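You operate a simulated robot arm through the tools that you are given. There is no shell and no other tool. Be economical: measure what you need, move in short steps, check, and stop when the job is done.

Carry out the task below with a simulated robot arm. There is one attempt and no reset: what you move stays moved.

JOB
Swap the stapler's yellow cartridge for the green one.
Fine: stand the yellow one on the desk close to the black stand meanwhile; the new one fully down in the stapler; the yellow one ends in the free well of the black stand.

Only the result counts: the job must be done as asked and must still hold three seconds after the hand-in. Knocking over, shifting, dropping, spilling or breaking anything else fails it.

ROBOT AND FRAMES
A 6-joint arm with a two-finger parallel gripper, fixed in place. Base frame: the origin is at the foot of the arm, x ahead of it, y to its left, z up; the work surface is at about z = 0.738. Lengths are in m, angles in rad, forces in N, time in s.
With the tool pointing down near the work surface it reaches from about 0.26 to 0.68 m from the base axis. Its first joint turns from -1.152 to 1.152 rad. Payload 2.9 kg.
Tool frame: the origin (TCP) lies between the finger pads and is the grasp point; the fingertips stand 0.03 m ahead of it; z points along the fingers, y is the line along which they close. Largest opening 0.11 m; finger width 0.02, thickness 0.01; the body of the gripper, 0.048 by 0.112 m, starts 0.055 m behind the TCP.
Orientation is that of the tool frame in the base frame, as a unit quaternion [w, x, y, z]. With the fingers straight down and closing along the base's y, the tool's x points along the base's -x, its y along +y and its z along -z.

CONTROLS
- The arm moves only by the tool step_arm. Its arguments are lists of equal length, an entry for each row: "dp": the shift along the tool's x, y, z in units of 50 mm (1.0 is 50 mm), a list of three; "turn": the turn, a rotation vector about the tool's x, y, z in units of 4 degrees (1.0 is 4 degrees), a list of three; "gripper": the gripper command, from -1 (fully open) to 1 (shut), values between in proportion. In form: {"dp": [[x, y, z], ...], "turn": [[rx, ry, rz], ...], "gripper": [gripper, ...]}. A call has 1 to 20 rows; each row shifts and turns the commanded pose from where the row before left it, along the tool's axes as they then stand. A call with a number of a shift or a turn outside -1 to 1 is refused whole. Each row takes 0.2 s and may step no farther than 0.05 m and 0.15 rad from the row before; otherwise, or with a gripper value out of range, the whole call is refused. A pose out of reach is approached as far as the arm can. The call stops where the force on the tool passes 60 N (or 10 N more than at its start, if that is more) or the arm is blocked; 0.2 s more then pass. Each finger travels about 0.108 m/s and halts on what it meets, pressing with about 34 N; the grip force reading is that of the motor and also rises with nothing between the fingers. The clock runs only during rows and for 0.2 s after the last one: add rows that do not move to give the fingers time. The reply holds the time, the measured pose of the TCP, the force on the tool along the base axes, the opening and the grip force, in the units named above and with some noise.
- Cameras (640 x 400 px; columns grow to the right, rows downward): "scene" is fixed at [0.0801, 0.4437, 1.3698]; the picture's right is [-0.69, -0.73, 0.00], its down [-0.52, 0.49, -0.70] and it looks along [0.51, -0.48, -0.71] (base axes); focal length 314 px, centre (320, 200). "wrist" rides on the gripper at [0.072, 0.017, -0.103] in the tool frame; the picture's right is [-0.23, 0.97, 0.00], its down [-0.76, -0.18, -0.62] and it looks along [-0.61, -0.14, 0.78] (tool axes); focal length 222 px, centre (320, 200). There is no depth. A picture from a camera that has moved, and an enlarged one, comes with that camera's place and axes in the base frame and with its lens.
- capture(camera): a new picture of that camera. The clock stands still meanwhile.
- inspect(camera, box): a new picture of the part [left, top, right, bottom] of that camera's present view, enlarged. The clock stands still meanwhile.
- sign_off(): hands the job in; it is judged then, once.

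Work in short steps. Places have to be worked out from the pictures, the camera data and where the tool is seen: move nearer, look again, correct. Check each grasp and each placing, and mend what went wrong. You have 120 turns and 76 pictures in all, those below and enlarged ones among them. Open the gripper and draw the arm clear of the work before you hand the job in, unless the task says otherwise; then end with one line.

The tools are called after "Request:" by a JSON object that holds its "api" and its "payload". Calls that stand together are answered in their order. step_arm: Moves the arm, as the interface text tells. Its arguments: {"type":"object","properties":{"dp":{"type":"array"},"turn":{"type":"array"},"gripper":{"type":"array"}},"required":["dp","turn","gripper"]} The other tools are called the same way: capture (camera) takes a picture; inspect (camera, box) takes an enlarged picture of a part of a camera's view; sign_off () hands the job in.

At the start:

```text
t: 0.0
ee_pos: [0.4447, 0.1924, 1.0501]
tcp_rot: [0.0, 0.001, 1.0, 0.001]
ft_force: [0.0, 0.0, 0.1]
width: 0.11
gripper_force: 0.1
```

scene: 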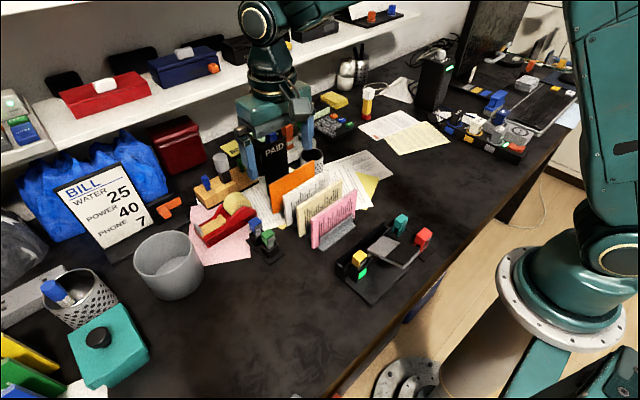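
wrist: 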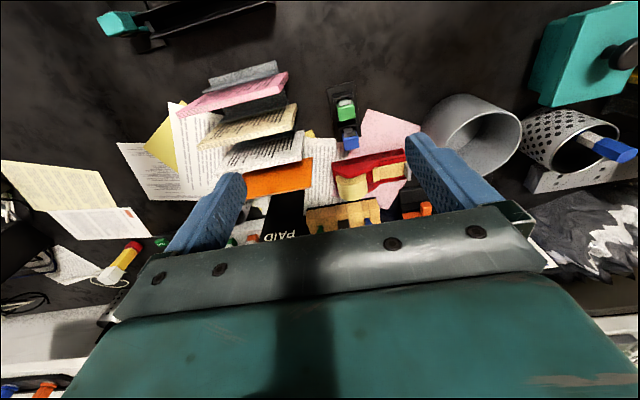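

I start by enlarging the areas with the small coloured parts to identify the stapler, cartridges and stand.

Request:
{"api": "inspect", "payload": {"camera": "scene", "box": [320, 190, 460, 310]}}

Request:
{"api": "inspect", "payload": {"camera": "scene", "box": [180, 150, 320, 280]}}

```text
3.33 times, centred on (390, 250) of scene
camera zoom: at [0.0801, 0.4437, 1.3698], right [-0.69, -0.73, 0.0], down [-0.52, 0.49, -0.7], along [0.51, -0.48, -0.71], focal length 1046 px, centre (87, 33)
```

zoom: 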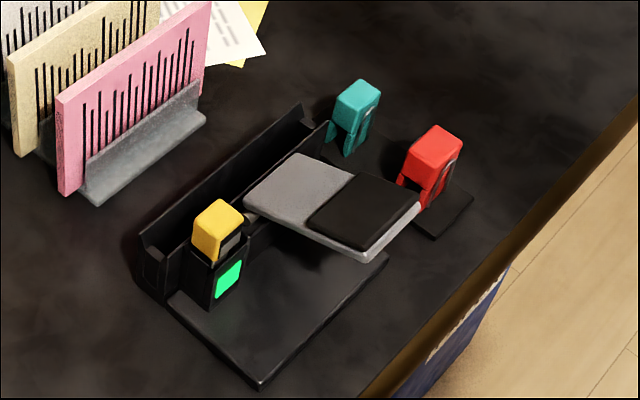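

```text
3.08 times, centred on (250, 215) of scene
camera zoom: at [0.0801, 0.4437, 1.3698], right [-0.69, -0.73, 0.0], down [-0.52, 0.49, -0.7], along [0.51, -0.48, -0.71], focal length 965 px, centre (535, 154)
```

zoom: 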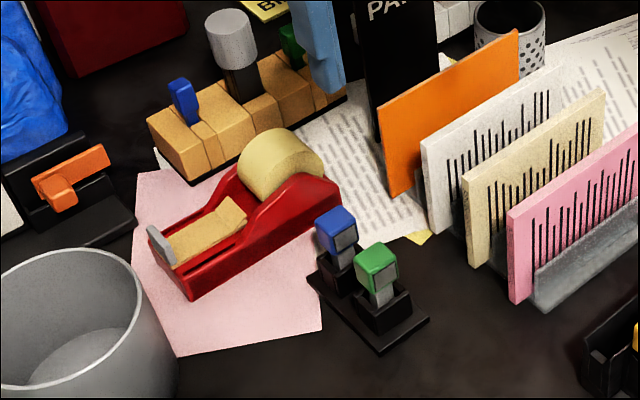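

The electric stapler holds the yellow cartridge at about (0.30, 0.12). The black stand is at about (0.49–0.54, 0.225) and holds green and blue, so green's well becomes the free one. I move above the yellow cartridge for a closer look.

Request:
{"api": "step_arm", "payload": {"dp": [[0.5, -0.35, 0.3], [0.6, -0.35, 0.3], [0.6, -0.35, 0.3], [0.5, -0.35, 0.3], [0, 0, 0]], "turn": [[0, 0, 0], [0, 0, 0], [0, 0, 0], [0, 0, 0], [0, 0, 0]], "gripper": [-1, -1, -1, -1, -1]}}

Request:
{"api": "capture", "payload": {"camera": "wrist"}}

```text
t: 1.2
ee_pos: [0.3352, 0.1237, 0.9896]
tcp_rot: [0.0, 0.001, 1.0, 0.0]
ft_force: [0.3, -0.5, -0.8]
width: 0.1101
gripper_force: 0.1
```

```text
71 pictures are left
camera wrist: at [0.2625, 0.1412, 1.0931], right [0.23, 0.97, 0.0], down [0.76, -0.18, 0.62], along [0.61, -0.14, -0.78], focal length 222 px, centre (320, 200)
```

wrist: 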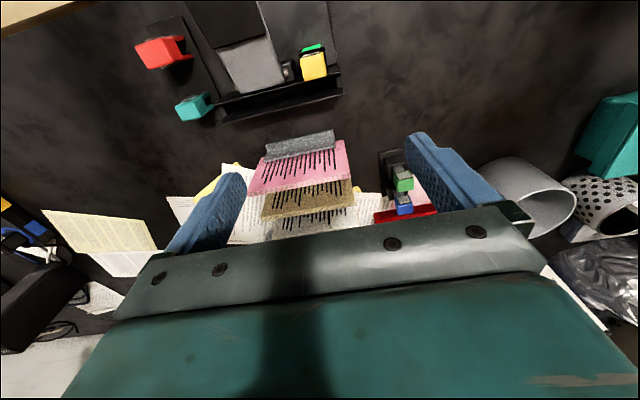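

Request:
{"api": "inspect", "payload": {"camera": "wrist", "box": [120, 0, 360, 150]}}

Request:
{"api": "inspect", "payload": {"camera": "wrist", "box": [270, 20, 370, 120]}}

Request:
{"api": "inspect", "payload": {"camera": "wrist", "box": [360, 140, 460, 220]}}

```text
2.67 times, centred on (240, 75) of wrist
camera zoom: at [0.2625, 0.1412, 1.0931], right [0.23, 0.97, 0.0], down [0.76, -0.18, 0.62], along [0.61, -0.14, -0.78], focal length 592 px, centre (533, 533)
```

zoom: 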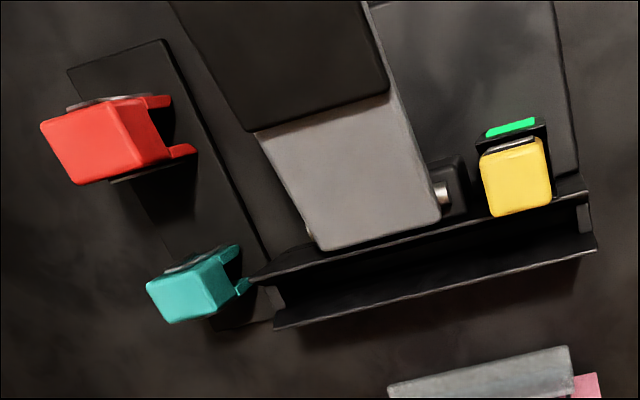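

```text
4.00 times, centred on (320, 70) of wrist
camera zoom: at [0.2625, 0.1412, 1.0931], right [0.23, 0.97, 0.0], down [0.76, -0.18, 0.62], along [0.61, -0.14, -0.78], focal length 888 px, centre (320, 720)
```

zoom: 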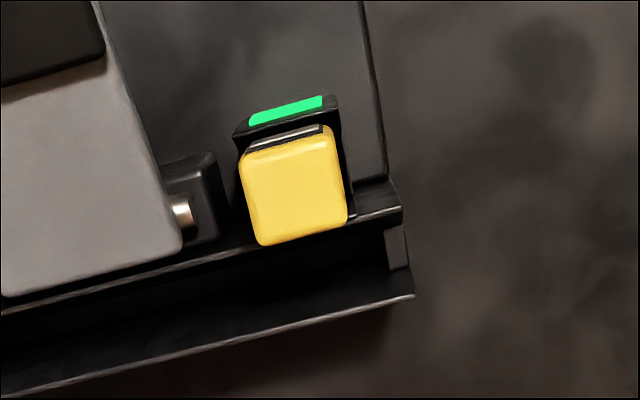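

```text
5.00 times, centred on (410, 180) of wrist
camera zoom: at [0.2625, 0.1412, 1.0931], right [0.23, 0.97, 0.0], down [0.76, -0.18, 0.62], along [0.61, -0.14, -0.78], focal length 1111 px, centre (-130, 300)
```

zoom: 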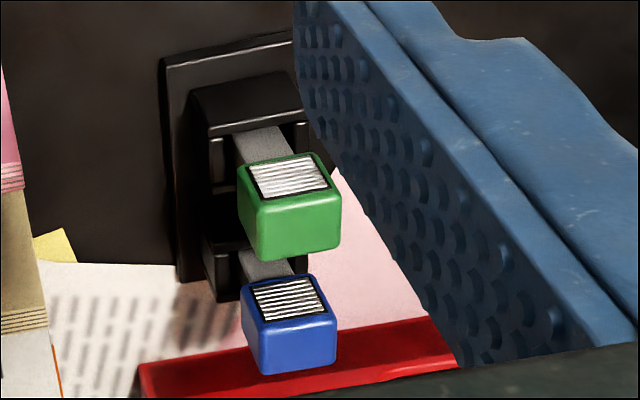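

Yellow's cap is about 25×23 mm, aligned with the base axes, centred near (0.300, 0.1265). Heights are still uncertain, so I move to the left and yaw to get an oblique side view.

Request:
{"api": "step_arm", "payload": {"dp": [[0.4, 0.8, 0.4], [0.4, 0.8, 0.4], [0.4, 0.9, 0.5], [0.5, 0.8, 0.7], [0, 0, 0], [0, 0, 0], [0, 0, 0], [0, 0, 0], [0, 0, 0], [0, 0, 0], [0, 0, 0], [0, 0, 0], [0, 0, 0], [0, 0, 0], [0, 0, 0], [0, 0, 0], [0, 0, 0], [0, 0, 0], [0, 0, 0], [0, 0, 0]], "turn": [[0, 0, 0], [0, 0, 0], [0, 0, 0], [0, 0, 0], [0, 0, 1], [0, 0, 1], [0, 0, 1], [0, 0, 1], [0, 0, 1], [0, 0, 1], [0, 0, 1], [0, 0, 1], [0, 0, 1], [0, 0, 1], [0, 0, 1], [0, 0, 1], [0, 0, 1], [0, 0, 1], [0, 0, 1], [0, 0, 1]], "gripper": [-1, -1, -1, -1, -1, -1, -1, -1, -1, -1, -1, -1, -1, -1, -1, -1, -1, -1, -1, -1]}}

Request:
{"api": "capture", "payload": {"camera": "wrist"}}

```text
refused: row 3 steps farther than a row can; nothing moved
```

```text
67 pictures are left
camera wrist: at [0.2625, 0.1412, 1.0931], right [0.23, 0.97, 0.0], down [0.76, -0.18, 0.62], along [0.61, -0.14, -0.78], focal length 222 px, centre (320, 200)
```

wrist: 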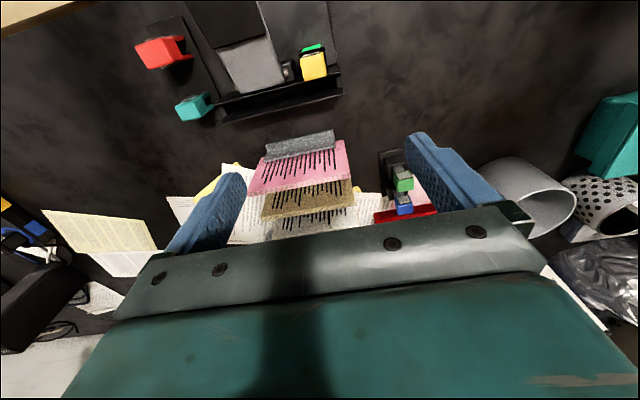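

The step limit was exceeded, so nothing moved. I repeat the same move with smaller rows.

Request:
{"api": "step_arm", "payload": {"dp": [[0.35, 0.66, 0.4], [0.35, 0.66, 0.4], [0.35, 0.66, 0.4], [0.35, 0.66, 0.4], [0.3, 0.66, 0.4], [0, 0, 0], [0, 0, 0], [0, 0, 0], [0, 0, 0], [0, 0, 0], [0, 0, 0], [0, 0, 0], [0, 0, 0], [0, 0, 0], [0, 0, 0], [0, 0, 0], [0, 0, 0], [0, 0, 0], [0, 0, 0], [0, 0, 0]], "turn": [[0, 0, 0], [0, 0, 0], [0, 0, 0], [0, 0, 0], [0, 0, 0], [0, 0, 1], [0, 0, 1], [0, 0, 1], [0, 0, 1], [0, 0, 1], [0, 0, 1], [0, 0, 1], [0, 0, 1], [0, 0, 1], [0, 0, 1], [0, 0, 1], [0, 0, 1], [0, 0, 1], [0, 0, 1], [0, 0, 1]], "gripper": [-1, -1, -1, -1, -1, -1, -1, -1, -1, -1, -1, -1, -1, -1, -1, -1, -1, -1, -1, -1]}}

```text
t: 5.4
ee_pos: [0.2507, 0.2887, 0.8907]
tcp_rot: [-0.001, 0.501, 0.866, 0.0]
ft_force: [-0.7, -0.2, -0.2]
width: 0.1101
gripper_force: 0.1
```

Now I look at the stapler from this side.

Request:
{"api": "capture", "payload": {"camera": "wrist"}}

```text
66 pictures are left
camera wrist: at [0.2288, 0.3605, 0.993], right [0.96, 0.29, 0.0], down [0.23, -0.75, 0.62], along [0.18, -0.6, -0.78], focal length 222 px, centre (320, 200)
```

wrist: 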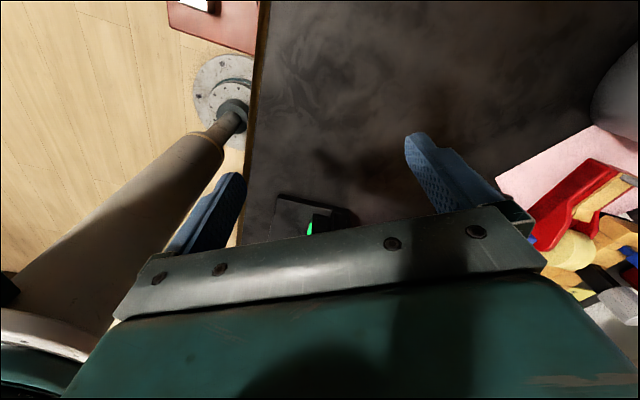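

The gripper hides the target, so I tilt the tool about 30° to look more horizontally.

Request:
{"api": "step_arm", "payload": {"dp": [[0, 0, 0], [0, 0, 0], [0, 0, 0], [0, 0, 0], [0, 0, 0], [0, 0, 0], [0, 0, 0], [0, 0, 0]], "turn": [[0, -1, 0], [0, -1, 0], [0, -1, 0], [0, -1, 0], [0, -1, 0], [0, -1, 0], [0, -1, 0], [0, -1, 0]], "gripper": [-1, -1, -1, -1, -1, -1, -1, -1]}}

Request:
{"api": "capture", "payload": {"camera": "wrist"}}

```text
t: 7.2
ee_pos: [0.2732, 0.2754, 0.8873]
tcp_rot: [0.237, 0.481, 0.833, -0.138]
ft_force: [0.3, -1.0, -1.0]
width: 0.11
gripper_force: 0.1
out of reach, approached as far as the arm can: row 7, 8
```

```text
65 pictures are left
camera wrist: at [0.2303, 0.3849, 0.9368], right [0.94, 0.32, 0.12], down [0.01, -0.36, 0.93], along [0.34, -0.88, -0.34], focal length 222 px, centre (320, 200)
```

wrist: 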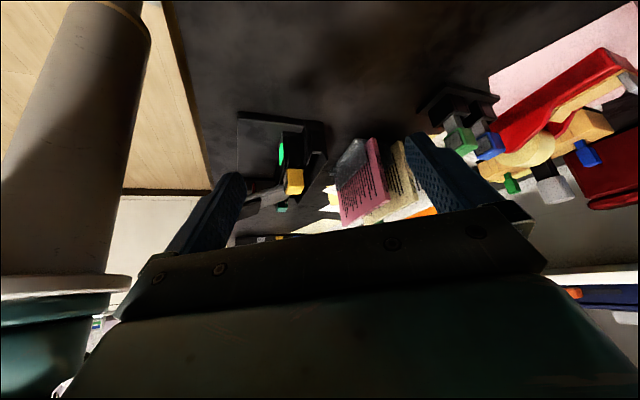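

Good oblique view of the stapler; the stand is visible too. I enlarge both.

Request:
{"api": "inspect", "payload": {"camera": "wrist", "box": [225, 100, 345, 220]}}

Request:
{"api": "inspect", "payload": {"camera": "wrist", "box": [400, 70, 530, 170]}}

```text
3.33 times, centred on (285, 160) of wrist
camera zoom: at [0.2303, 0.3849, 0.9368], right [0.94, 0.32, 0.12], down [0.01, -0.36, 0.93], along [0.34, -0.88, -0.34], focal length 740 px, centre (437, 333)
```

zoom: 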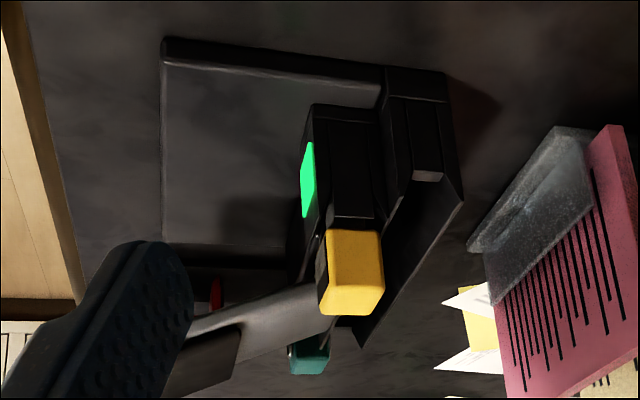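

```text
4.00 times, centred on (465, 120) of wrist
camera zoom: at [0.2303, 0.3849, 0.9368], right [0.94, 0.32, 0.12], down [0.01, -0.36, 0.93], along [0.34, -0.88, -0.34], focal length 888 px, centre (-260, 520)
```

zoom: 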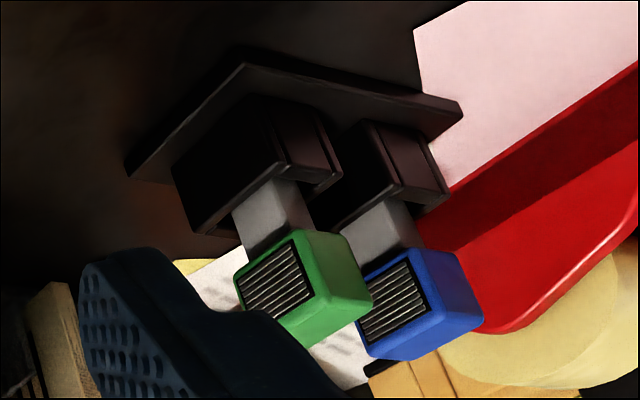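

Cap bottom is at about z 0.80 and its top at 0.825. The stapler's lever edge lies at y≈0.093, about 22 mm from the cap, so a y-closing grasp with a partly open gripper fits. I undo the tilt and part of the yaw.

Request:
{"api": "step_arm", "payload": {"dp": [[0, 0, -0.2], [0, 0, -0.2], [0, 0, 0], [0, 0, 0], [0, 0, 0], [0, 0, 0], [0, 0, 0], [0, 0, 0], [0, 0, 0], [0, 0, 0], [0, 0, 0], [0, 0, 0], [0, 0, 0], [0, 0, 0], [0, 0, 0], [0, 0, 0], [0, 0, 0], [0, 0, 0], [0, 0, 0], [0, 0, 0]], "turn": [[0, 1, 0], [0, 1, 0], [0, 1, 0], [0, 1, 0], [0, 1, 0], [0, 1, 0], [0, 1, 0], [0, 1, 0], [0, 0, -1], [0, 0, -1], [0, 0, -1], [0, 0, -1], [0, 0, -1], [0, 0, -1], [0, 0, -1], [0, 0, -1], [0, 0, -1], [0, 0, -1], [0, 0, -1], [0, 0, -1]], "gripper": [-1, -1, -1, -1, -1, -1, -1, -1, -1, -1, -1, -1, -1, -1, -1, -1, -1, -1, -1, -1]}}

```text
t: 11.4
ee_pos: [0.2686, 0.283, 0.9061]
tcp_rot: [0.0, 0.104, 0.995, 0.001]
ft_force: [0.1, -0.4, -0.4]
width: 0.1101
gripper_force: 0.0
```

I finish the yaw and go over the stand to measure the green cartridge from above.

Request:
{"api": "step_arm", "payload": {"dp": [[0, 0, -0.3], [0, 0, -0.3], [0, 0, -0.3], [-0.8, -0.25, 0], [-0.8, -0.25, 0], [-0.8, -0.25, 0], [-0.8, -0.25, 0], [-0.8, -0.25, 0], [0, 0, 0]], "turn": [[0, 0, -1], [0, 0, -1], [0, 0, -1], [0, 0, 0], [0, 0, 0], [0, 0, 0], [0, 0, 0], [0, 0, 0], [0, 0, 0]], "gripper": [-1, -1, -1, -1, -1, -1, -1, -1, -1]}}

Request:
{"api": "inspect", "payload": {"camera": "wrist", "box": [220, 20, 420, 180]}}

```text
t: 13.4
ee_pos: [0.468, 0.2204, 0.9483]
tcp_rot: [0.0, 0.0, 1.0, 0.0]
ft_force: [0.4, -0.4, -0.1]
width: 0.11
gripper_force: 0.1
```

```text
2.50 times, centred on (320, 100) of wrist
camera zoom: at [0.3961, 0.2378, 1.0523], right [0.23, 0.97, 0.0], down [0.76, -0.18, 0.62], along [0.61, -0.14, -0.78], focal length 555 px, centre (320, 450)
```

zoom: 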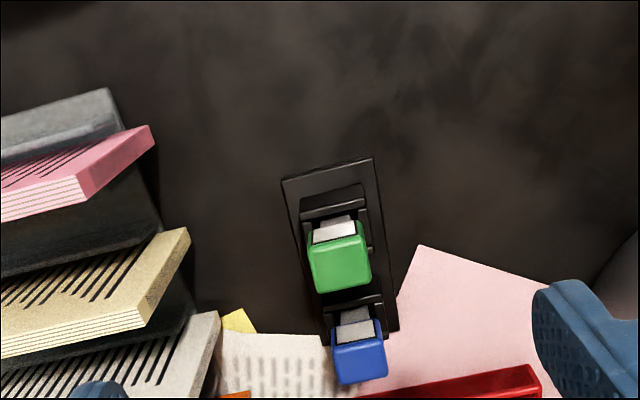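

Green is centred near (0.481, 0.2275), top z≈0.826, aligned with the axes. Blue is 45 mm beyond it. I go above the yellow cartridge with the gripper partly closed.

Request:
{"api": "step_arm", "payload": {"dp": [[0.684, -0.372, 0], [0.684, -0.372, 0], [0.684, -0.372, 0.1], [0.684, -0.372, 0.2], [0.684, -0.372, 0.3], [0, 0, 0.3], [0, 0, 0]], "turn": [[0, 0, 0], [0, 0, 0], [0, 0, 0], [0, 0, 0], [0, 0, 0], [0, 0, 0], [0, 0, 0]], "gripper": [-0.5, 0.0, 0.2, 0.2, 0.2, 0.2, 0.2]}}

Request:
{"api": "inspect", "payload": {"camera": "wrist", "box": [220, 40, 420, 200]}}

Request:
{"api": "inspect", "payload": {"camera": "scene", "box": [310, 190, 430, 300]}}

```text
t: 15.0
ee_pos: [0.2959, 0.1293, 0.905]
tcp_rot: [0.0, 0.0, 1.0, 0.0]
ft_force: [0.1, 0.1, 0.6]
width: 0.0438
gripper_force: 0.1
```

```text
2.50 times, centred on (320, 120) of wrist
camera zoom: at [0.224, 0.1467, 1.008], right [0.23, 0.97, 0.0], down [0.76, -0.18, 0.62], along [0.61, -0.14, -0.78], focal length 555 px, centre (320, 400)
```

zoom: 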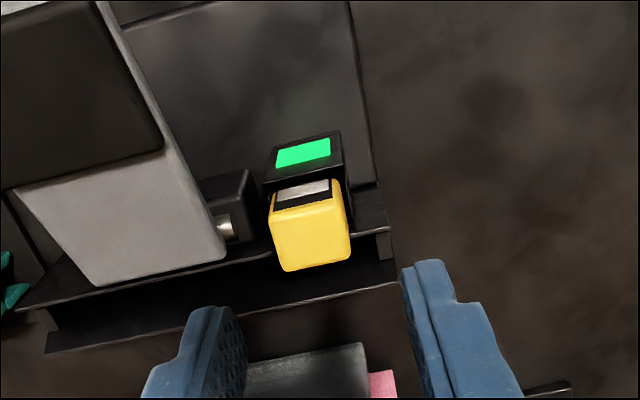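

```text
3.64 times, centred on (370, 245) of scene
camera zoom: at [0.0801, 0.4437, 1.3698], right [-0.69, -0.73, 0.0], down [-0.52, 0.49, -0.7], along [0.51, -0.48, -0.71], focal length 1141 px, centre (138, 36)
```

zoom: 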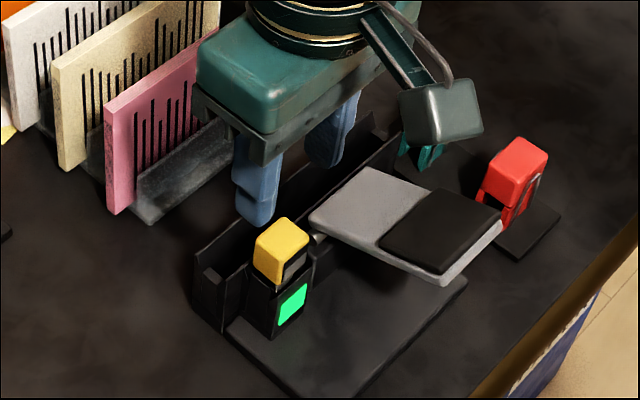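

Fingers straddle the cap, but the lever corner (y≈0.096) is close. I narrow the opening to 33 mm, descend to just above the cap top and check.

Request:
{"api": "step_arm", "payload": {"dp": [[-0.02, -0.015, 0], [0, 0, 0.3], [0, 0, 0.3], [0, 0, 0.1], [0, 0, 0]], "turn": [[0, 0, 0], [0, 0, 0], [0, 0, 0], [0, 0, 0], [0, 0, 0]], "gripper": [0.4, 0.4, 0.4, 0.4, 0.4]}}

Request:
{"api": "inspect", "payload": {"camera": "wrist", "box": [220, 60, 420, 220]}}

Request:
{"api": "inspect", "payload": {"camera": "scene", "box": [310, 190, 430, 300]}}

```text
t: 16.2
ee_pos: [0.299, 0.1266, 0.8698]
tcp_rot: [0.0, 0.0, 1.0, 0.0]
ft_force: [0.3, 0.2, -0.1]
width: 0.0331
gripper_force: 0.1
```

```text
2.50 times, centred on (320, 140) of wrist
camera zoom: at [0.2261, 0.1451, 0.9727], right [0.23, 0.97, 0.0], down [0.76, -0.18, 0.62], along [0.61, -0.14, -0.78], focal length 555 px, centre (320, 350)
```

zoom: 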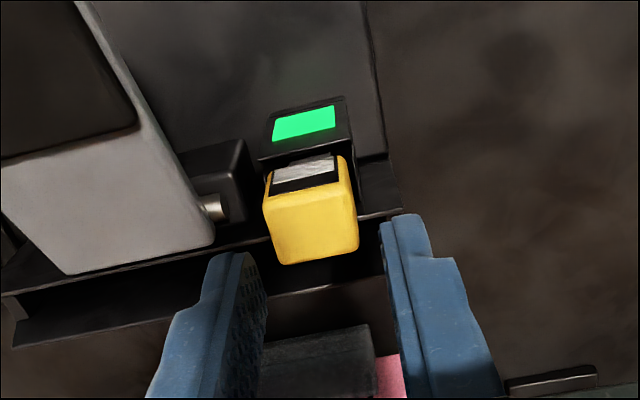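

```text
3.64 times, centred on (370, 245) of scene
camera zoom: at [0.0801, 0.4437, 1.3698], right [-0.69, -0.73, 0.0], down [-0.52, 0.49, -0.7], along [0.51, -0.48, -0.71], focal length 1141 px, centre (138, 36)
```

zoom: 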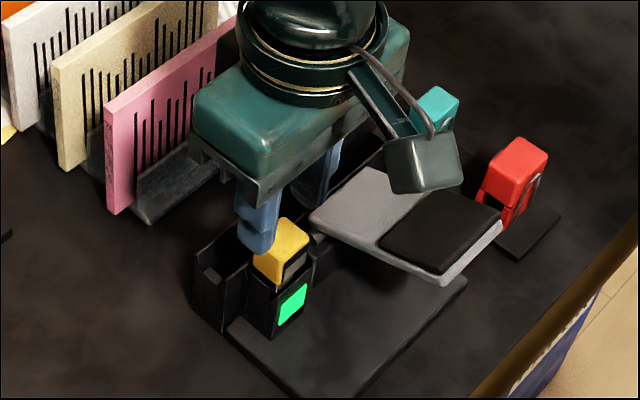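

TCP (0.299, 0.1266) is centred on the cap. I descend to z≈0.835 and close.

Request:
{"api": "step_arm", "payload": {"dp": [[0, 0.01, 0.25], [0, 0, 0.25], [0, 0, 0.2], [0, 0, 0]], "turn": [[0, 0, 0], [0, 0, 0], [0, 0, 0], [0, 0, 0]], "gripper": [0.4, 0.4, 0.4, 0.4]}}

Request:
{"api": "inspect", "payload": {"camera": "wrist", "box": [220, 80, 420, 240]}}

Request:
{"api": "inspect", "payload": {"camera": "scene", "box": [310, 190, 430, 300]}}

```text
t: 17.2
ee_pos: [0.2989, 0.1277, 0.8356]
tcp_rot: [0.0, 0.0, 1.0, 0.0]
ft_force: [-0.2, 0.4, 0.2]
width: 0.033
gripper_force: 0.1
```

```text
2.50 times, centred on (320, 160) of wrist
camera zoom: at [0.2258, 0.1462, 0.9382], right [0.23, 0.97, 0.0], down [0.76, -0.18, 0.62], along [0.61, -0.14, -0.78], focal length 555 px, centre (320, 300)
```

zoom: 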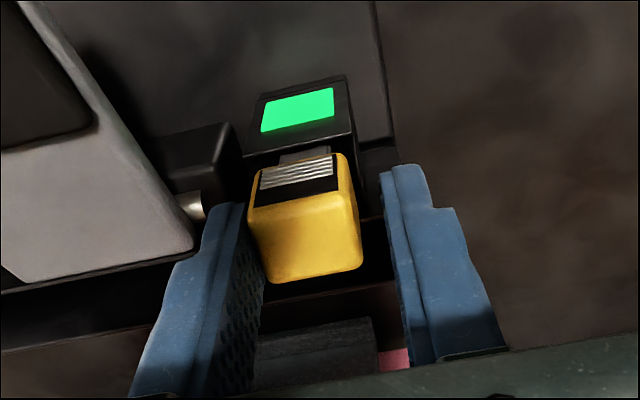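

```text
3.64 times, centred on (370, 245) of scene
camera zoom: at [0.0801, 0.4437, 1.3698], right [-0.69, -0.73, 0.0], down [-0.52, 0.49, -0.7], along [0.51, -0.48, -0.71], focal length 1141 px, centre (138, 36)
```

zoom: 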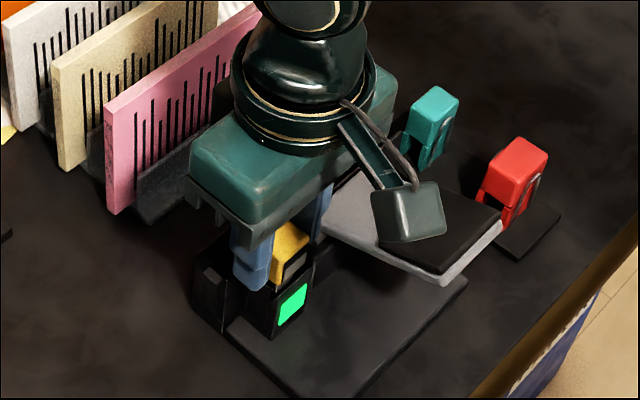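

Clearances hold on both sides. I nudge by about 1 mm to centre and close on the cap.

Request:
{"api": "step_arm", "payload": {"dp": [[0.03, -0.02, 0], [0, 0, 0], [0, 0, 0], [0, 0, 0]], "turn": [[0, 0, 0], [0, 0, 0], [0, 0, 0], [0, 0, 0]], "gripper": [0.4, 0.6, 1, 1]}}

```text
t: 18.2
ee_pos: [0.2965, 0.1272, 0.8361]
tcp_rot: [0.0, 0.0, 1.0, 0.0]
ft_force: [1.0, -1.5, -0.3]
width: 0.0248
gripper_force: 34.1
```

Gripped at 24.8 mm. I lift straight up 80 mm and check.

Request:
{"api": "step_arm", "payload": {"dp": [[0, 0, -0.15], [0, 0, -0.2], [0, 0, -0.25], [0, 0, -0.25], [0, 0, -0.25], [0, 0, -0.25], [0, 0, -0.25], [0, 0, 0]], "turn": [[0, 0, 0], [0, 0, 0], [0, 0, 0], [0, 0, 0], [0, 0, 0], [0, 0, 0], [0, 0, 0], [0, 0, 0]], "gripper": [1, 1, 1, 1, 1, 1, 1, 1]}}

Request:
{"api": "inspect", "payload": {"camera": "scene", "box": [300, 150, 440, 300]}}

Request:
{"api": "inspect", "payload": {"camera": "wrist", "box": [220, 40, 420, 240]}}

```text
t: 20.0
ee_pos: [0.2972, 0.1255, 0.9145]
tcp_rot: [0.0, 0.0, 1.0, 0.0]
ft_force: [0.7, 0.0, -0.7]
width: 0.0247
gripper_force: 34.1
```

```text
2.67 times, centred on (370, 225) of scene
camera zoom: at [0.0801, 0.4437, 1.3698], right [-0.69, -0.73, 0.0], down [-0.52, 0.49, -0.7], along [0.51, -0.48, -0.71], focal length 837 px, centre (187, 133)
```

zoom: 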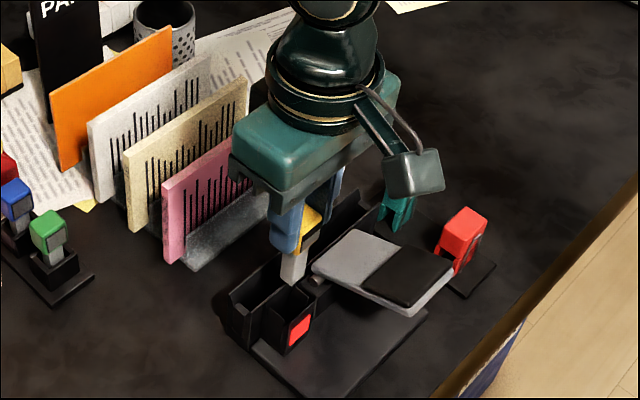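

```text
2.00 times, centred on (320, 140) of wrist
camera zoom: at [0.2248, 0.1444, 1.0184], right [0.23, 0.97, 0.0], down [0.76, -0.18, 0.62], along [0.61, -0.14, -0.78], focal length 444 px, centre (320, 320)
```

zoom: 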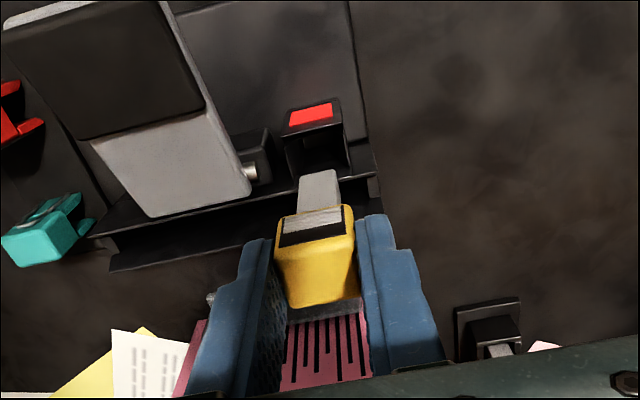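

Yellow is out and the stapler's indicator turned red. The body's bottom is about 80 mm below TCP. I carry it to desk position (0.42, 0.2275), just in front of the stand.

Request:
{"api": "step_arm", "payload": {"dp": [[0, 0, -0.3], [0, 0.5, 0], [0, 0.5, 0], [0, 0.5, 0], [0, 0.54, 0], [-0.5, 0, 0], [-0.5, 0, 0], [-0.5, 0, 0], [-0.5, 0, 0], [-0.46, 0, 0.3], [0, 0, 0.4], [0, 0, 0.4], [0, 0, 0]], "turn": [[0, 0, 0], [0, 0, 0], [0, 0, 0], [0, 0, 0], [0, 0, 0], [0, 0, 0], [0, 0, 0], [0, 0, 0], [0, 0, 0], [0, 0, 0], [0, 0, 0], [0, 0, 0], [0, 0, 0]], "gripper": [1, 1, 1, 1, 1, 1, 1, 1, 1, 1, 1, 1, 1]}}

Request:
{"api": "capture", "payload": {"camera": "wrist"}}

Request:
{"api": "inspect", "payload": {"camera": "scene", "box": [220, 160, 360, 290]}}

```text
t: 22.8
ee_pos: [0.4209, 0.2284, 0.8751]
tcp_rot: [0.0, 0.001, 1.0, 0.0]
ft_force: [0.0, 0.6, -0.3]
width: 0.0248
gripper_force: 34.2
```

```text
53 pictures are left
camera wrist: at [0.3474, 0.2469, 0.9787], right [0.23, 0.97, 0.0], down [0.76, -0.18, 0.62], along [0.61, -0.14, -0.78], focal length 222 px, centre (320, 200)
```

wrist: 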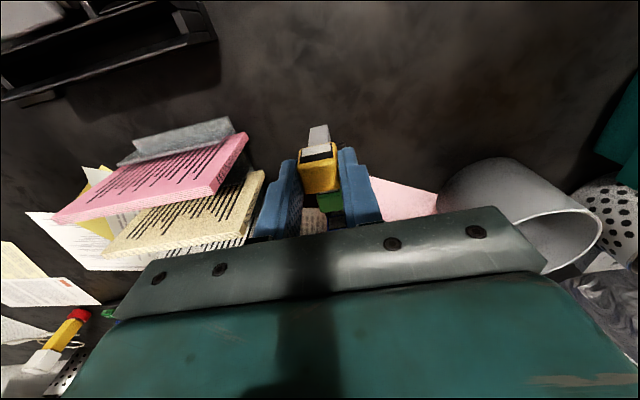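

```text
3.08 times, centred on (290, 225) of scene
camera zoom: at [0.0802, 0.4437, 1.3698], right [-0.69, -0.73, 0.0], down [-0.52, 0.49, -0.7], along [0.51, -0.48, -0.71], focal length 965 px, centre (412, 123)
```

zoom: 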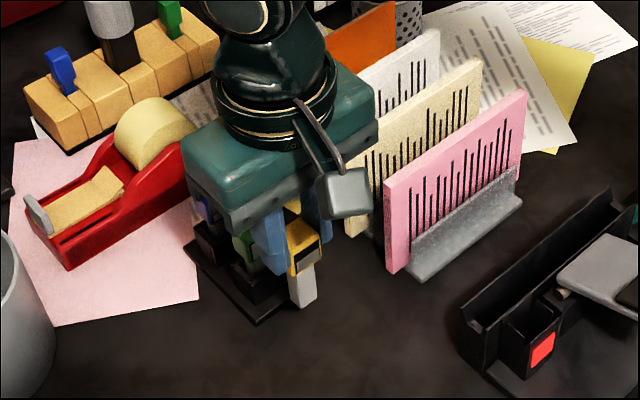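

All clear around (the card edge is at y≈0.15). I lower toward the desk, stopping just above expected contact.

Request:
{"api": "step_arm", "payload": {"dp": [[0, 0, 0.2], [0, 0, 0.2], [0, 0, 0.2], [0, 0, 0.2], [0, 0, 0.15], [0, 0, 0]], "turn": [[0, 0, 0], [0, 0, 0], [0, 0, 0], [0, 0, 0], [0, 0, 0], [0, 0, 0]], "gripper": [1, 1, 1, 1, 1, 1]}}

Request:
{"api": "inspect", "payload": {"camera": "scene", "box": [250, 200, 320, 270]}}

```text
t: 24.2
ee_pos: [0.4207, 0.2292, 0.8279]
tcp_rot: [0.0, 0.001, 1.0, 0.0]
ft_force: [-0.7, 0.7, -0.3]
width: 0.0246
gripper_force: 34.0
```

```text
5.71 times, centred on (285, 235) of scene
camera zoom: at [0.0801, 0.4437, 1.3698], right [-0.69, -0.73, 0.0], down [-0.52, 0.49, -0.7], along [0.51, -0.48, -0.71], focal length 1793 px, centre (520, 0)
```

zoom: 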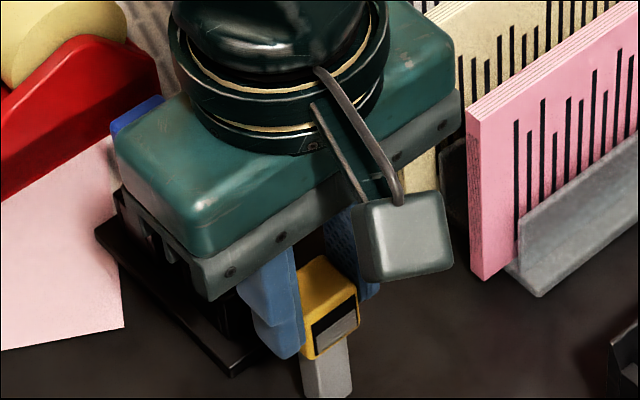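

No contact yet; I creep down in 1.5 mm rows.

Request:
{"api": "step_arm", "payload": {"dp": [[0, 0, 0.03], [0, 0, 0.03], [0, 0, 0.03], [0, 0, 0.03], [0, 0, 0]], "turn": [[0, 0, 0], [0, 0, 0], [0, 0, 0], [0, 0, 0], [0, 0, 0]], "gripper": [1, 1, 1, 1, 1]}}

Request:
{"api": "inspect", "payload": {"camera": "scene", "box": [250, 210, 330, 290]}}

```text
t: 25.4
ee_pos: [0.4209, 0.2278, 0.8227]
tcp_rot: [0.0, 0.0, 1.0, 0.0]
ft_force: [0.4, -0.3, -0.6]
width: 0.0244
gripper_force: 33.9
```

```text
5.00 times, centred on (290, 250) of scene
camera zoom: at [0.0801, 0.4437, 1.3698], right [-0.69, -0.73, 0.0], down [-0.52, 0.49, -0.7], along [0.51, -0.48, -0.71], focal length 1569 px, centre (470, -50)
```

zoom: 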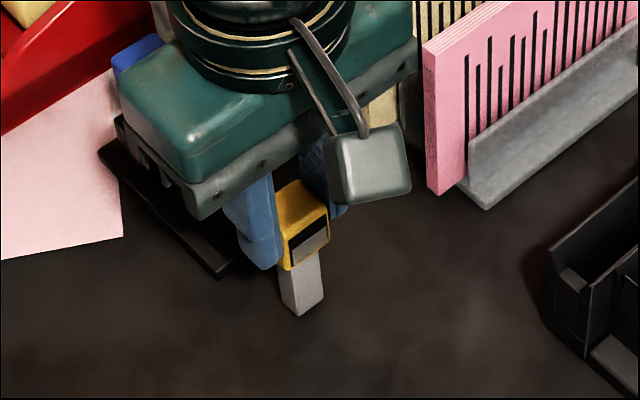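

Request:
{"api": "step_arm", "payload": {"dp": [[0, 0, 0.02], [0, 0, 0.02], [0, 0, 0.02], [0, 0, 0.02], [0, 0, 0]], "turn": [[0, 0, 0], [0, 0, 0], [0, 0, 0], [0, 0, 0], [0, 0, 0]], "gripper": [1, 1, 1, 1, 1]}}

```text
t: 26.6
ee_pos: [0.4206, 0.2279, 0.818]
tcp_rot: [-0.001, 0.0, 1.0, 0.0]
ft_force: [-0.8, -0.6, -0.7]
width: 0.0249
gripper_force: 34.1
```

Still no force at TCP z 0.818; I continue in 1 mm rows.

Request:
{"api": "step_arm", "payload": {"dp": [[0, 0, 0.02], [0, 0, 0.02], [0, 0, 0.02], [0, 0, 0]], "turn": [[0, 0, 0], [0, 0, 0], [0, 0, 0], [0, 0, 0]], "gripper": [1, 1, 1, 1]}}

```text
t: 27.6
ee_pos: [0.4191, 0.2281, 0.8137]
tcp_rot: [0.001, 0.0, 1.0, 0.0]
ft_force: [0.0, -0.2, -0.8]
width: 0.0248
gripper_force: 34.3
```

Request:
{"api": "step_arm", "payload": {"dp": [[0, 0, 0.02], [0, 0, 0.02], [0, 0, 0.02], [0, 0, 0]], "turn": [[0, 0, 0], [0, 0, 0], [0, 0, 0], [0, 0, 0]], "gripper": [1, 1, 1, 1]}}

Request:
{"api": "inspect", "payload": {"camera": "scene", "box": [260, 230, 320, 290]}}

```text
t: 28.6
ee_pos: [0.4199, 0.2289, 0.8131]
tcp_rot: [0.002, 0.001, 1.0, 0.0]
ft_force: [-2.0, -4.5, 26.8]
width: 0.025
gripper_force: 33.8
```

```text
6.67 times, centred on (290, 260) of scene
camera zoom: at [0.0798, 0.4434, 1.3699], right [-0.69, -0.73, 0.0], down [-0.52, 0.49, -0.7], along [0.51, -0.48, -0.71], focal length 2092 px, centre (520, -200)
```

zoom: 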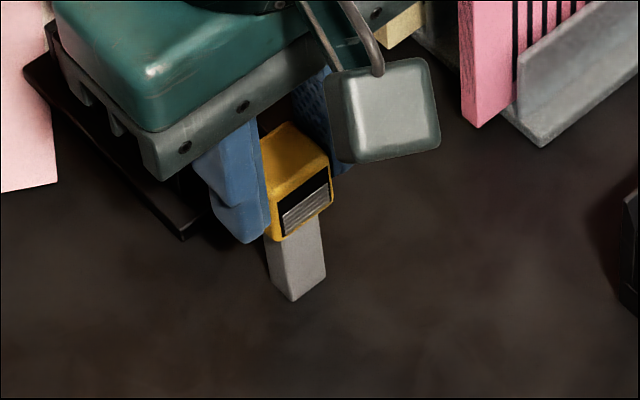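

Contact with the desk (27 N) at TCP z≈0.8135, so the bottom is about 75.5 mm below TCP. I relieve the pressure by 1.5 mm, then open gently.

Request:
{"api": "step_arm", "payload": {"dp": [[0, 0, -0.03], [0, 0, 0], [0, 0, 0], [0, 0, 0], [0, 0, 0], [0, 0, 0]], "turn": [[0, 0, 0], [0, 0, 0], [0, 0, 0], [0, 0, 0], [0, 0, 0], [0, 0, 0]], "gripper": [1, 1, 0.5, 0.4, 0.3, 0.2]}}

Request:
{"api": "inspect", "payload": {"camera": "scene", "box": [260, 230, 320, 290]}}

```text
t: 30.0
ee_pos: [0.4207, 0.2294, 0.8125]
tcp_rot: [0.0, 0.0, 1.0, 0.0]
ft_force: [-0.2, 0.6, 0.4]
width: 0.0441
gripper_force: 0.1
```

```text
6.67 times, centred on (290, 260) of scene
camera zoom: at [0.0801, 0.4437, 1.3698], right [-0.69, -0.73, 0.0], down [-0.52, 0.49, -0.7], along [0.51, -0.48, -0.71], focal length 2092 px, centre (520, -200)
```

zoom: 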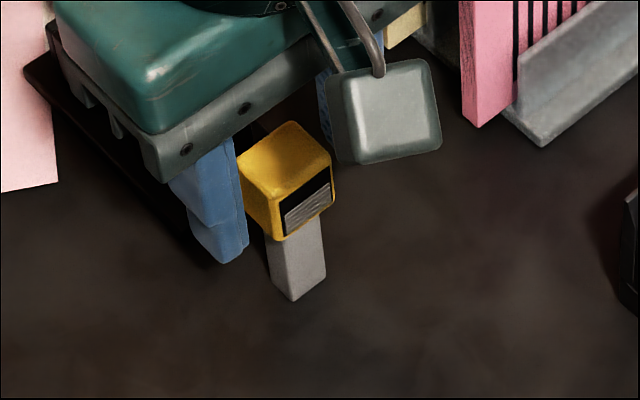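

Yellow stands upright on its own. I rise and go above green.

Request:
{"api": "step_arm", "payload": {"dp": [[0, 0, -0.2], [0, 0, -0.4], [0, 0, -0.6], [0, 0, -0.6], [-0.6, -0.01, 0], [-0.61, -0.02, 0], [0, 0, 0]], "turn": [[0, 0, 0], [0, 0, 0], [0, 0, 0], [0, 0, 0], [0, 0, 0], [0, 0, 0], [0, 0, 0]], "gripper": [0.2, 0.2, 0.2, 0.2, 0.2, 0.3, 0.3]}}

Request:
{"api": "inspect", "payload": {"camera": "wrist", "box": [220, 40, 420, 200]}}

```text
t: 31.6
ee_pos: [0.481, 0.2278, 0.9064]
tcp_rot: [0.0, 0.001, 1.0, 0.001]
ft_force: [0.0, 0.3, -0.4]
width: 0.0384
gripper_force: 0.0
```

```text
2.50 times, centred on (320, 120) of wrist
camera zoom: at [0.4075, 0.2463, 1.0084], right [0.23, 0.97, 0.0], down [0.76, -0.18, 0.62], along [0.61, -0.14, -0.78], focal length 555 px, centre (320, 400)
```

zoom: 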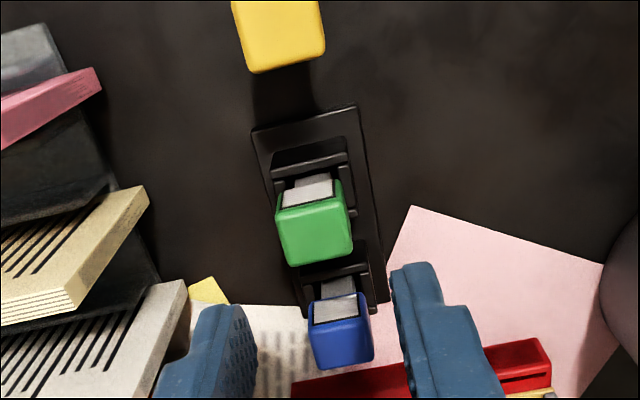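

Green measures at about (0.480, 0.228), matching TCP. I descend partway and check.

Request:
{"api": "step_arm", "payload": {"dp": [[0, 0, 0.4], [0, 0, 0.4], [0, 0, 0.3], [0, 0, 0]], "turn": [[0, 0, 0], [0, 0, 0], [0, 0, 0], [0, 0, 0]], "gripper": [0.3, 0.3, 0.3, 0.3]}}

Request:
{"api": "inspect", "payload": {"camera": "wrist", "box": [220, 80, 420, 240]}}

Request:
{"api": "inspect", "payload": {"camera": "scene", "box": [220, 190, 320, 290]}}

```text
t: 32.6
ee_pos: [0.482, 0.2267, 0.8492]
tcp_rot: [0.0, 0.001, 1.0, 0.0]
ft_force: [0.0, -1.1, -0.3]
width: 0.0386
gripper_force: 0.0
```

```text
2.50 times, centred on (320, 160) of wrist
camera zoom: at [0.409, 0.2446, 0.9532], right [0.23, 0.97, 0.0], down [0.76, -0.18, 0.62], along [0.61, -0.14, -0.78], focal length 555 px, centre (320, 300)
```

zoom: 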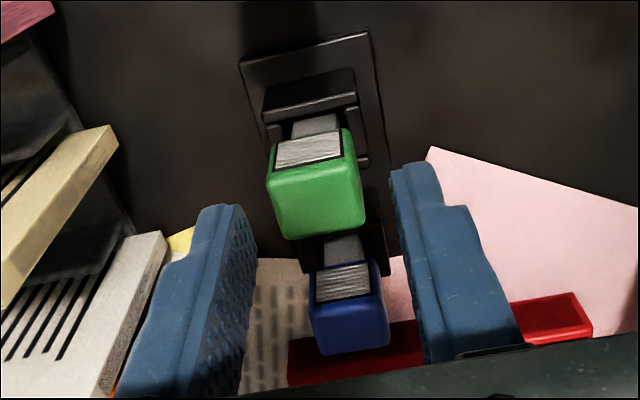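

```text
4.00 times, centred on (270, 240) of scene
camera zoom: at [0.0801, 0.4437, 1.3698], right [-0.69, -0.73, 0.0], down [-0.52, 0.49, -0.7], along [0.51, -0.48, -0.71], focal length 1255 px, centre (520, 40)
```

zoom: 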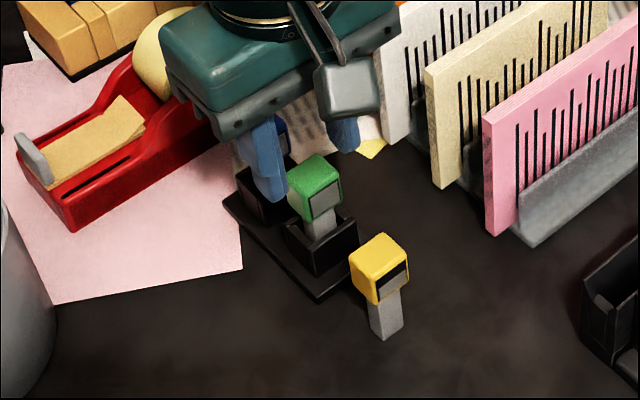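

Aligned. I descend to z≈0.832 and grip green.

Request:
{"api": "step_arm", "payload": {"dp": [[0.03, 0.015, 0.17], [0, 0, 0.17], [0, 0, 0], [0, 0, 0], [0, 0, 0], [0, 0, 0]], "turn": [[0, 0, 0], [0, 0, 0], [0, 0, 0], [0, 0, 0], [0, 0, 0], [0, 0, 0]], "gripper": [0.3, 0.3, 0.3, 0.6, 1, 1]}}

Request:
{"api": "inspect", "payload": {"camera": "wrist", "box": [220, 80, 420, 240]}}

```text
t: 34.0
ee_pos: [0.4793, 0.2281, 0.8329]
tcp_rot: [0.0, 0.0, 1.0, 0.0]
ft_force: [0.3, 0.3, -0.4]
width: 0.0246
gripper_force: 34.2
```

```text
2.50 times, centred on (320, 160) of wrist
camera zoom: at [0.4072, 0.2456, 0.936], right [0.23, 0.97, 0.0], down [0.76, -0.18, 0.62], along [0.61, -0.14, -0.78], focal length 555 px, centre (320, 300)
```

zoom: 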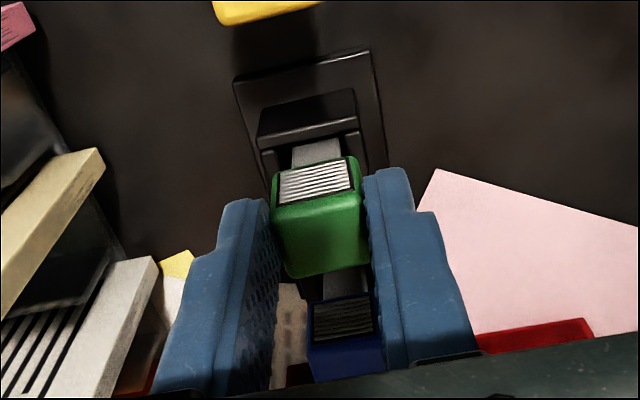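

Green is gripped at (0.479, 0.228, 0.833). I lift it well clear and check.

Request:
{"api": "step_arm", "payload": {"dp": [[0, 0, -0.1], [0, 0, -0.2], [0, 0, -0.25], [0, 0, -0.25], [0, 0, -0.3], [0, 0, -0.4], [0, 0, -0.4], [0, 0, -0.4], [0, 0, 0]], "turn": [[0, 0, 0], [0, 0, 0], [0, 0, 0], [0, 0, 0], [0, 0, 0], [0, 0, 0], [0, 0, 0], [0, 0, 0], [0, 0, 0]], "gripper": [1, 1, 1, 1, 1, 1, 1, 1, 1]}}

Request:
{"api": "capture", "payload": {"camera": "scene"}}

Request:
{"api": "inspect", "payload": {"camera": "wrist", "box": [220, 40, 420, 240]}}

```text
t: 36.0
ee_pos: [0.479, 0.2278, 0.9476]
tcp_rot: [0.0, 0.0, 1.0, -0.001]
ft_force: [-0.7, -0.4, 0.2]
width: 0.0246
gripper_force: 34.0
```

```text
43 pictures are left
```

scene: 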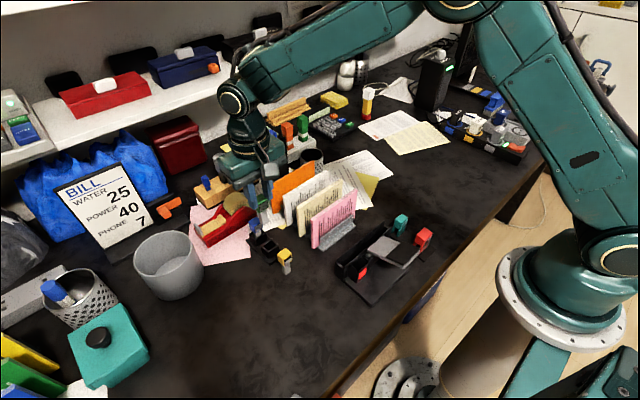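

```text
2.00 times, centred on (320, 140) of wrist
camera zoom: at [0.4066, 0.2471, 1.05], right [0.23, 0.97, 0.0], down [0.76, -0.18, 0.62], along [0.61, -0.14, -0.78], focal length 444 px, centre (320, 320)
```

zoom: 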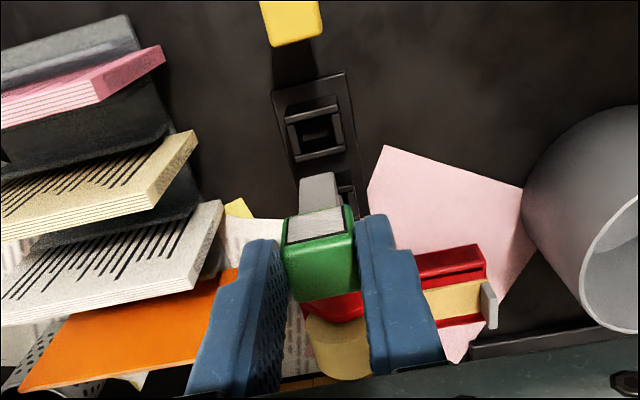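

Green is free and held straight, and the well now looks empty. I carry it back along y≈0.228, then across to above the stapler slot.

Request:
{"api": "step_arm", "payload": {"dp": [[0.73, 0, 0], [0.73, 0, 0], [0.73, 0, 0], [0.73, 0, 0], [0.73, 0, 0], [0, -0.67, 0], [0, -0.67, 0], [0, -0.67, 0.2], [0, 0, 0.4], [0, 0, 0]], "turn": [[0, 0, 0], [0, 0, 0], [0, 0, 0], [0, 0, 0], [0, 0, 0], [0, 0, 0], [0, 0, 0], [0, 0, 0], [0, 0, 0], [0, 0, 0]], "gripper": [1, 1, 1, 1, 1, 1, 1, 1, 1, 1]}}

Request:
{"api": "inspect", "payload": {"camera": "wrist", "box": [220, 40, 420, 240]}}

Request:
{"api": "inspect", "payload": {"camera": "scene", "box": [300, 150, 440, 300]}}

```text
t: 38.2
ee_pos: [0.2956, 0.1279, 0.9174]
tcp_rot: [-0.001, 0.0, 1.0, 0.001]
ft_force: [0.6, 0.3, -0.1]
width: 0.0246
gripper_force: 33.9
```

```text
2.00 times, centred on (320, 140) of wrist
camera zoom: at [0.2241, 0.1453, 1.0207], right [0.23, 0.97, 0.0], down [0.76, -0.18, 0.62], along [0.61, -0.14, -0.78], focal length 444 px, centre (320, 320)
```

zoom: 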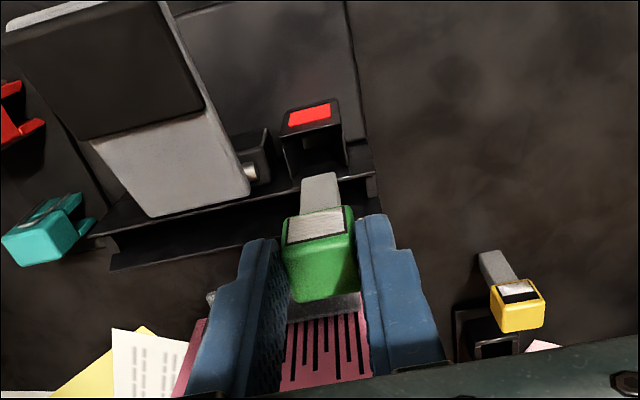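

```text
2.67 times, centred on (370, 225) of scene
camera zoom: at [0.0802, 0.4437, 1.3698], right [-0.69, -0.73, 0.0], down [-0.52, 0.49, -0.7], along [0.51, -0.48, -0.71], focal length 837 px, centre (187, 133)
```

zoom: 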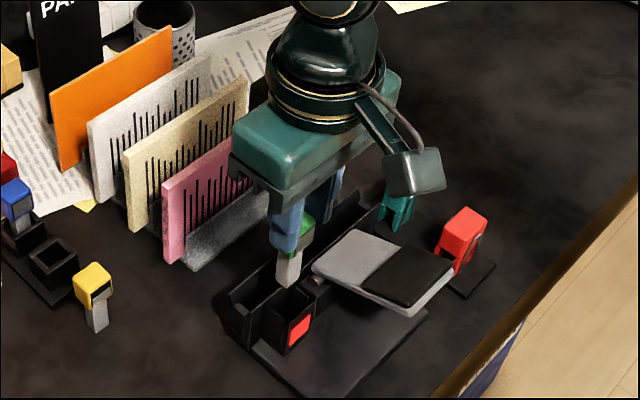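

Held straight. I lower until the body's bottom is about 8 mm above the slot and check alignment.

Request:
{"api": "step_arm", "payload": {"dp": [[0, 0, 0.3], [0, 0, 0.25], [0, 0, 0]], "turn": [[0, 0, 0], [0, 0, 0], [0, 0, 0]], "gripper": [1, 1, 1]}}

Request:
{"api": "inspect", "payload": {"camera": "wrist", "box": [270, 70, 370, 190]}}

Request:
{"api": "inspect", "payload": {"camera": "scene", "box": [340, 220, 400, 290]}}

```text
t: 39.0
ee_pos: [0.2963, 0.1288, 0.8897]
tcp_rot: [-0.001, 0.0, 1.0, 0.0]
ft_force: [-0.3, -0.6, 0.5]
width: 0.0248
gripper_force: 34.0
```

```text
3.33 times, centred on (320, 130) of wrist
camera zoom: at [0.2238, 0.1456, 0.9919], right [0.23, 0.97, 0.0], down [0.76, -0.18, 0.62], along [0.61, -0.14, -0.78], focal length 740 px, centre (320, 433)
```

zoom: 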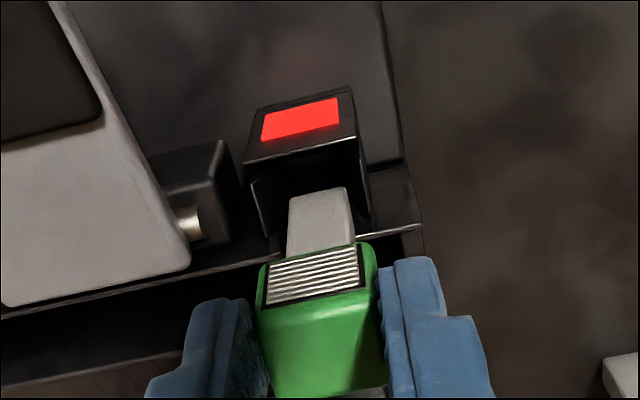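

```text
5.71 times, centred on (370, 255) of scene
camera zoom: at [0.0801, 0.4437, 1.3698], right [-0.69, -0.73, 0.0], down [-0.52, 0.49, -0.7], along [0.51, -0.48, -0.71], focal length 1793 px, centre (34, -114)
```

zoom: 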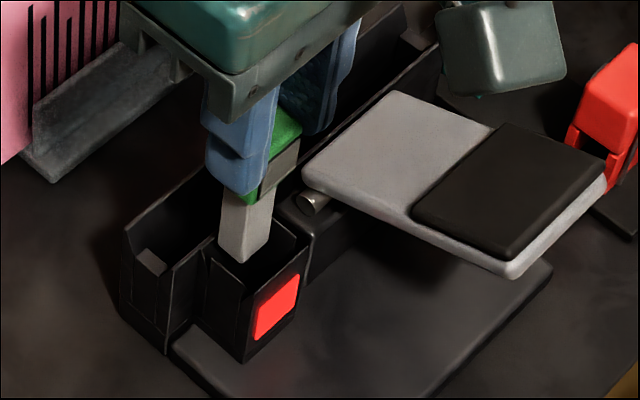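

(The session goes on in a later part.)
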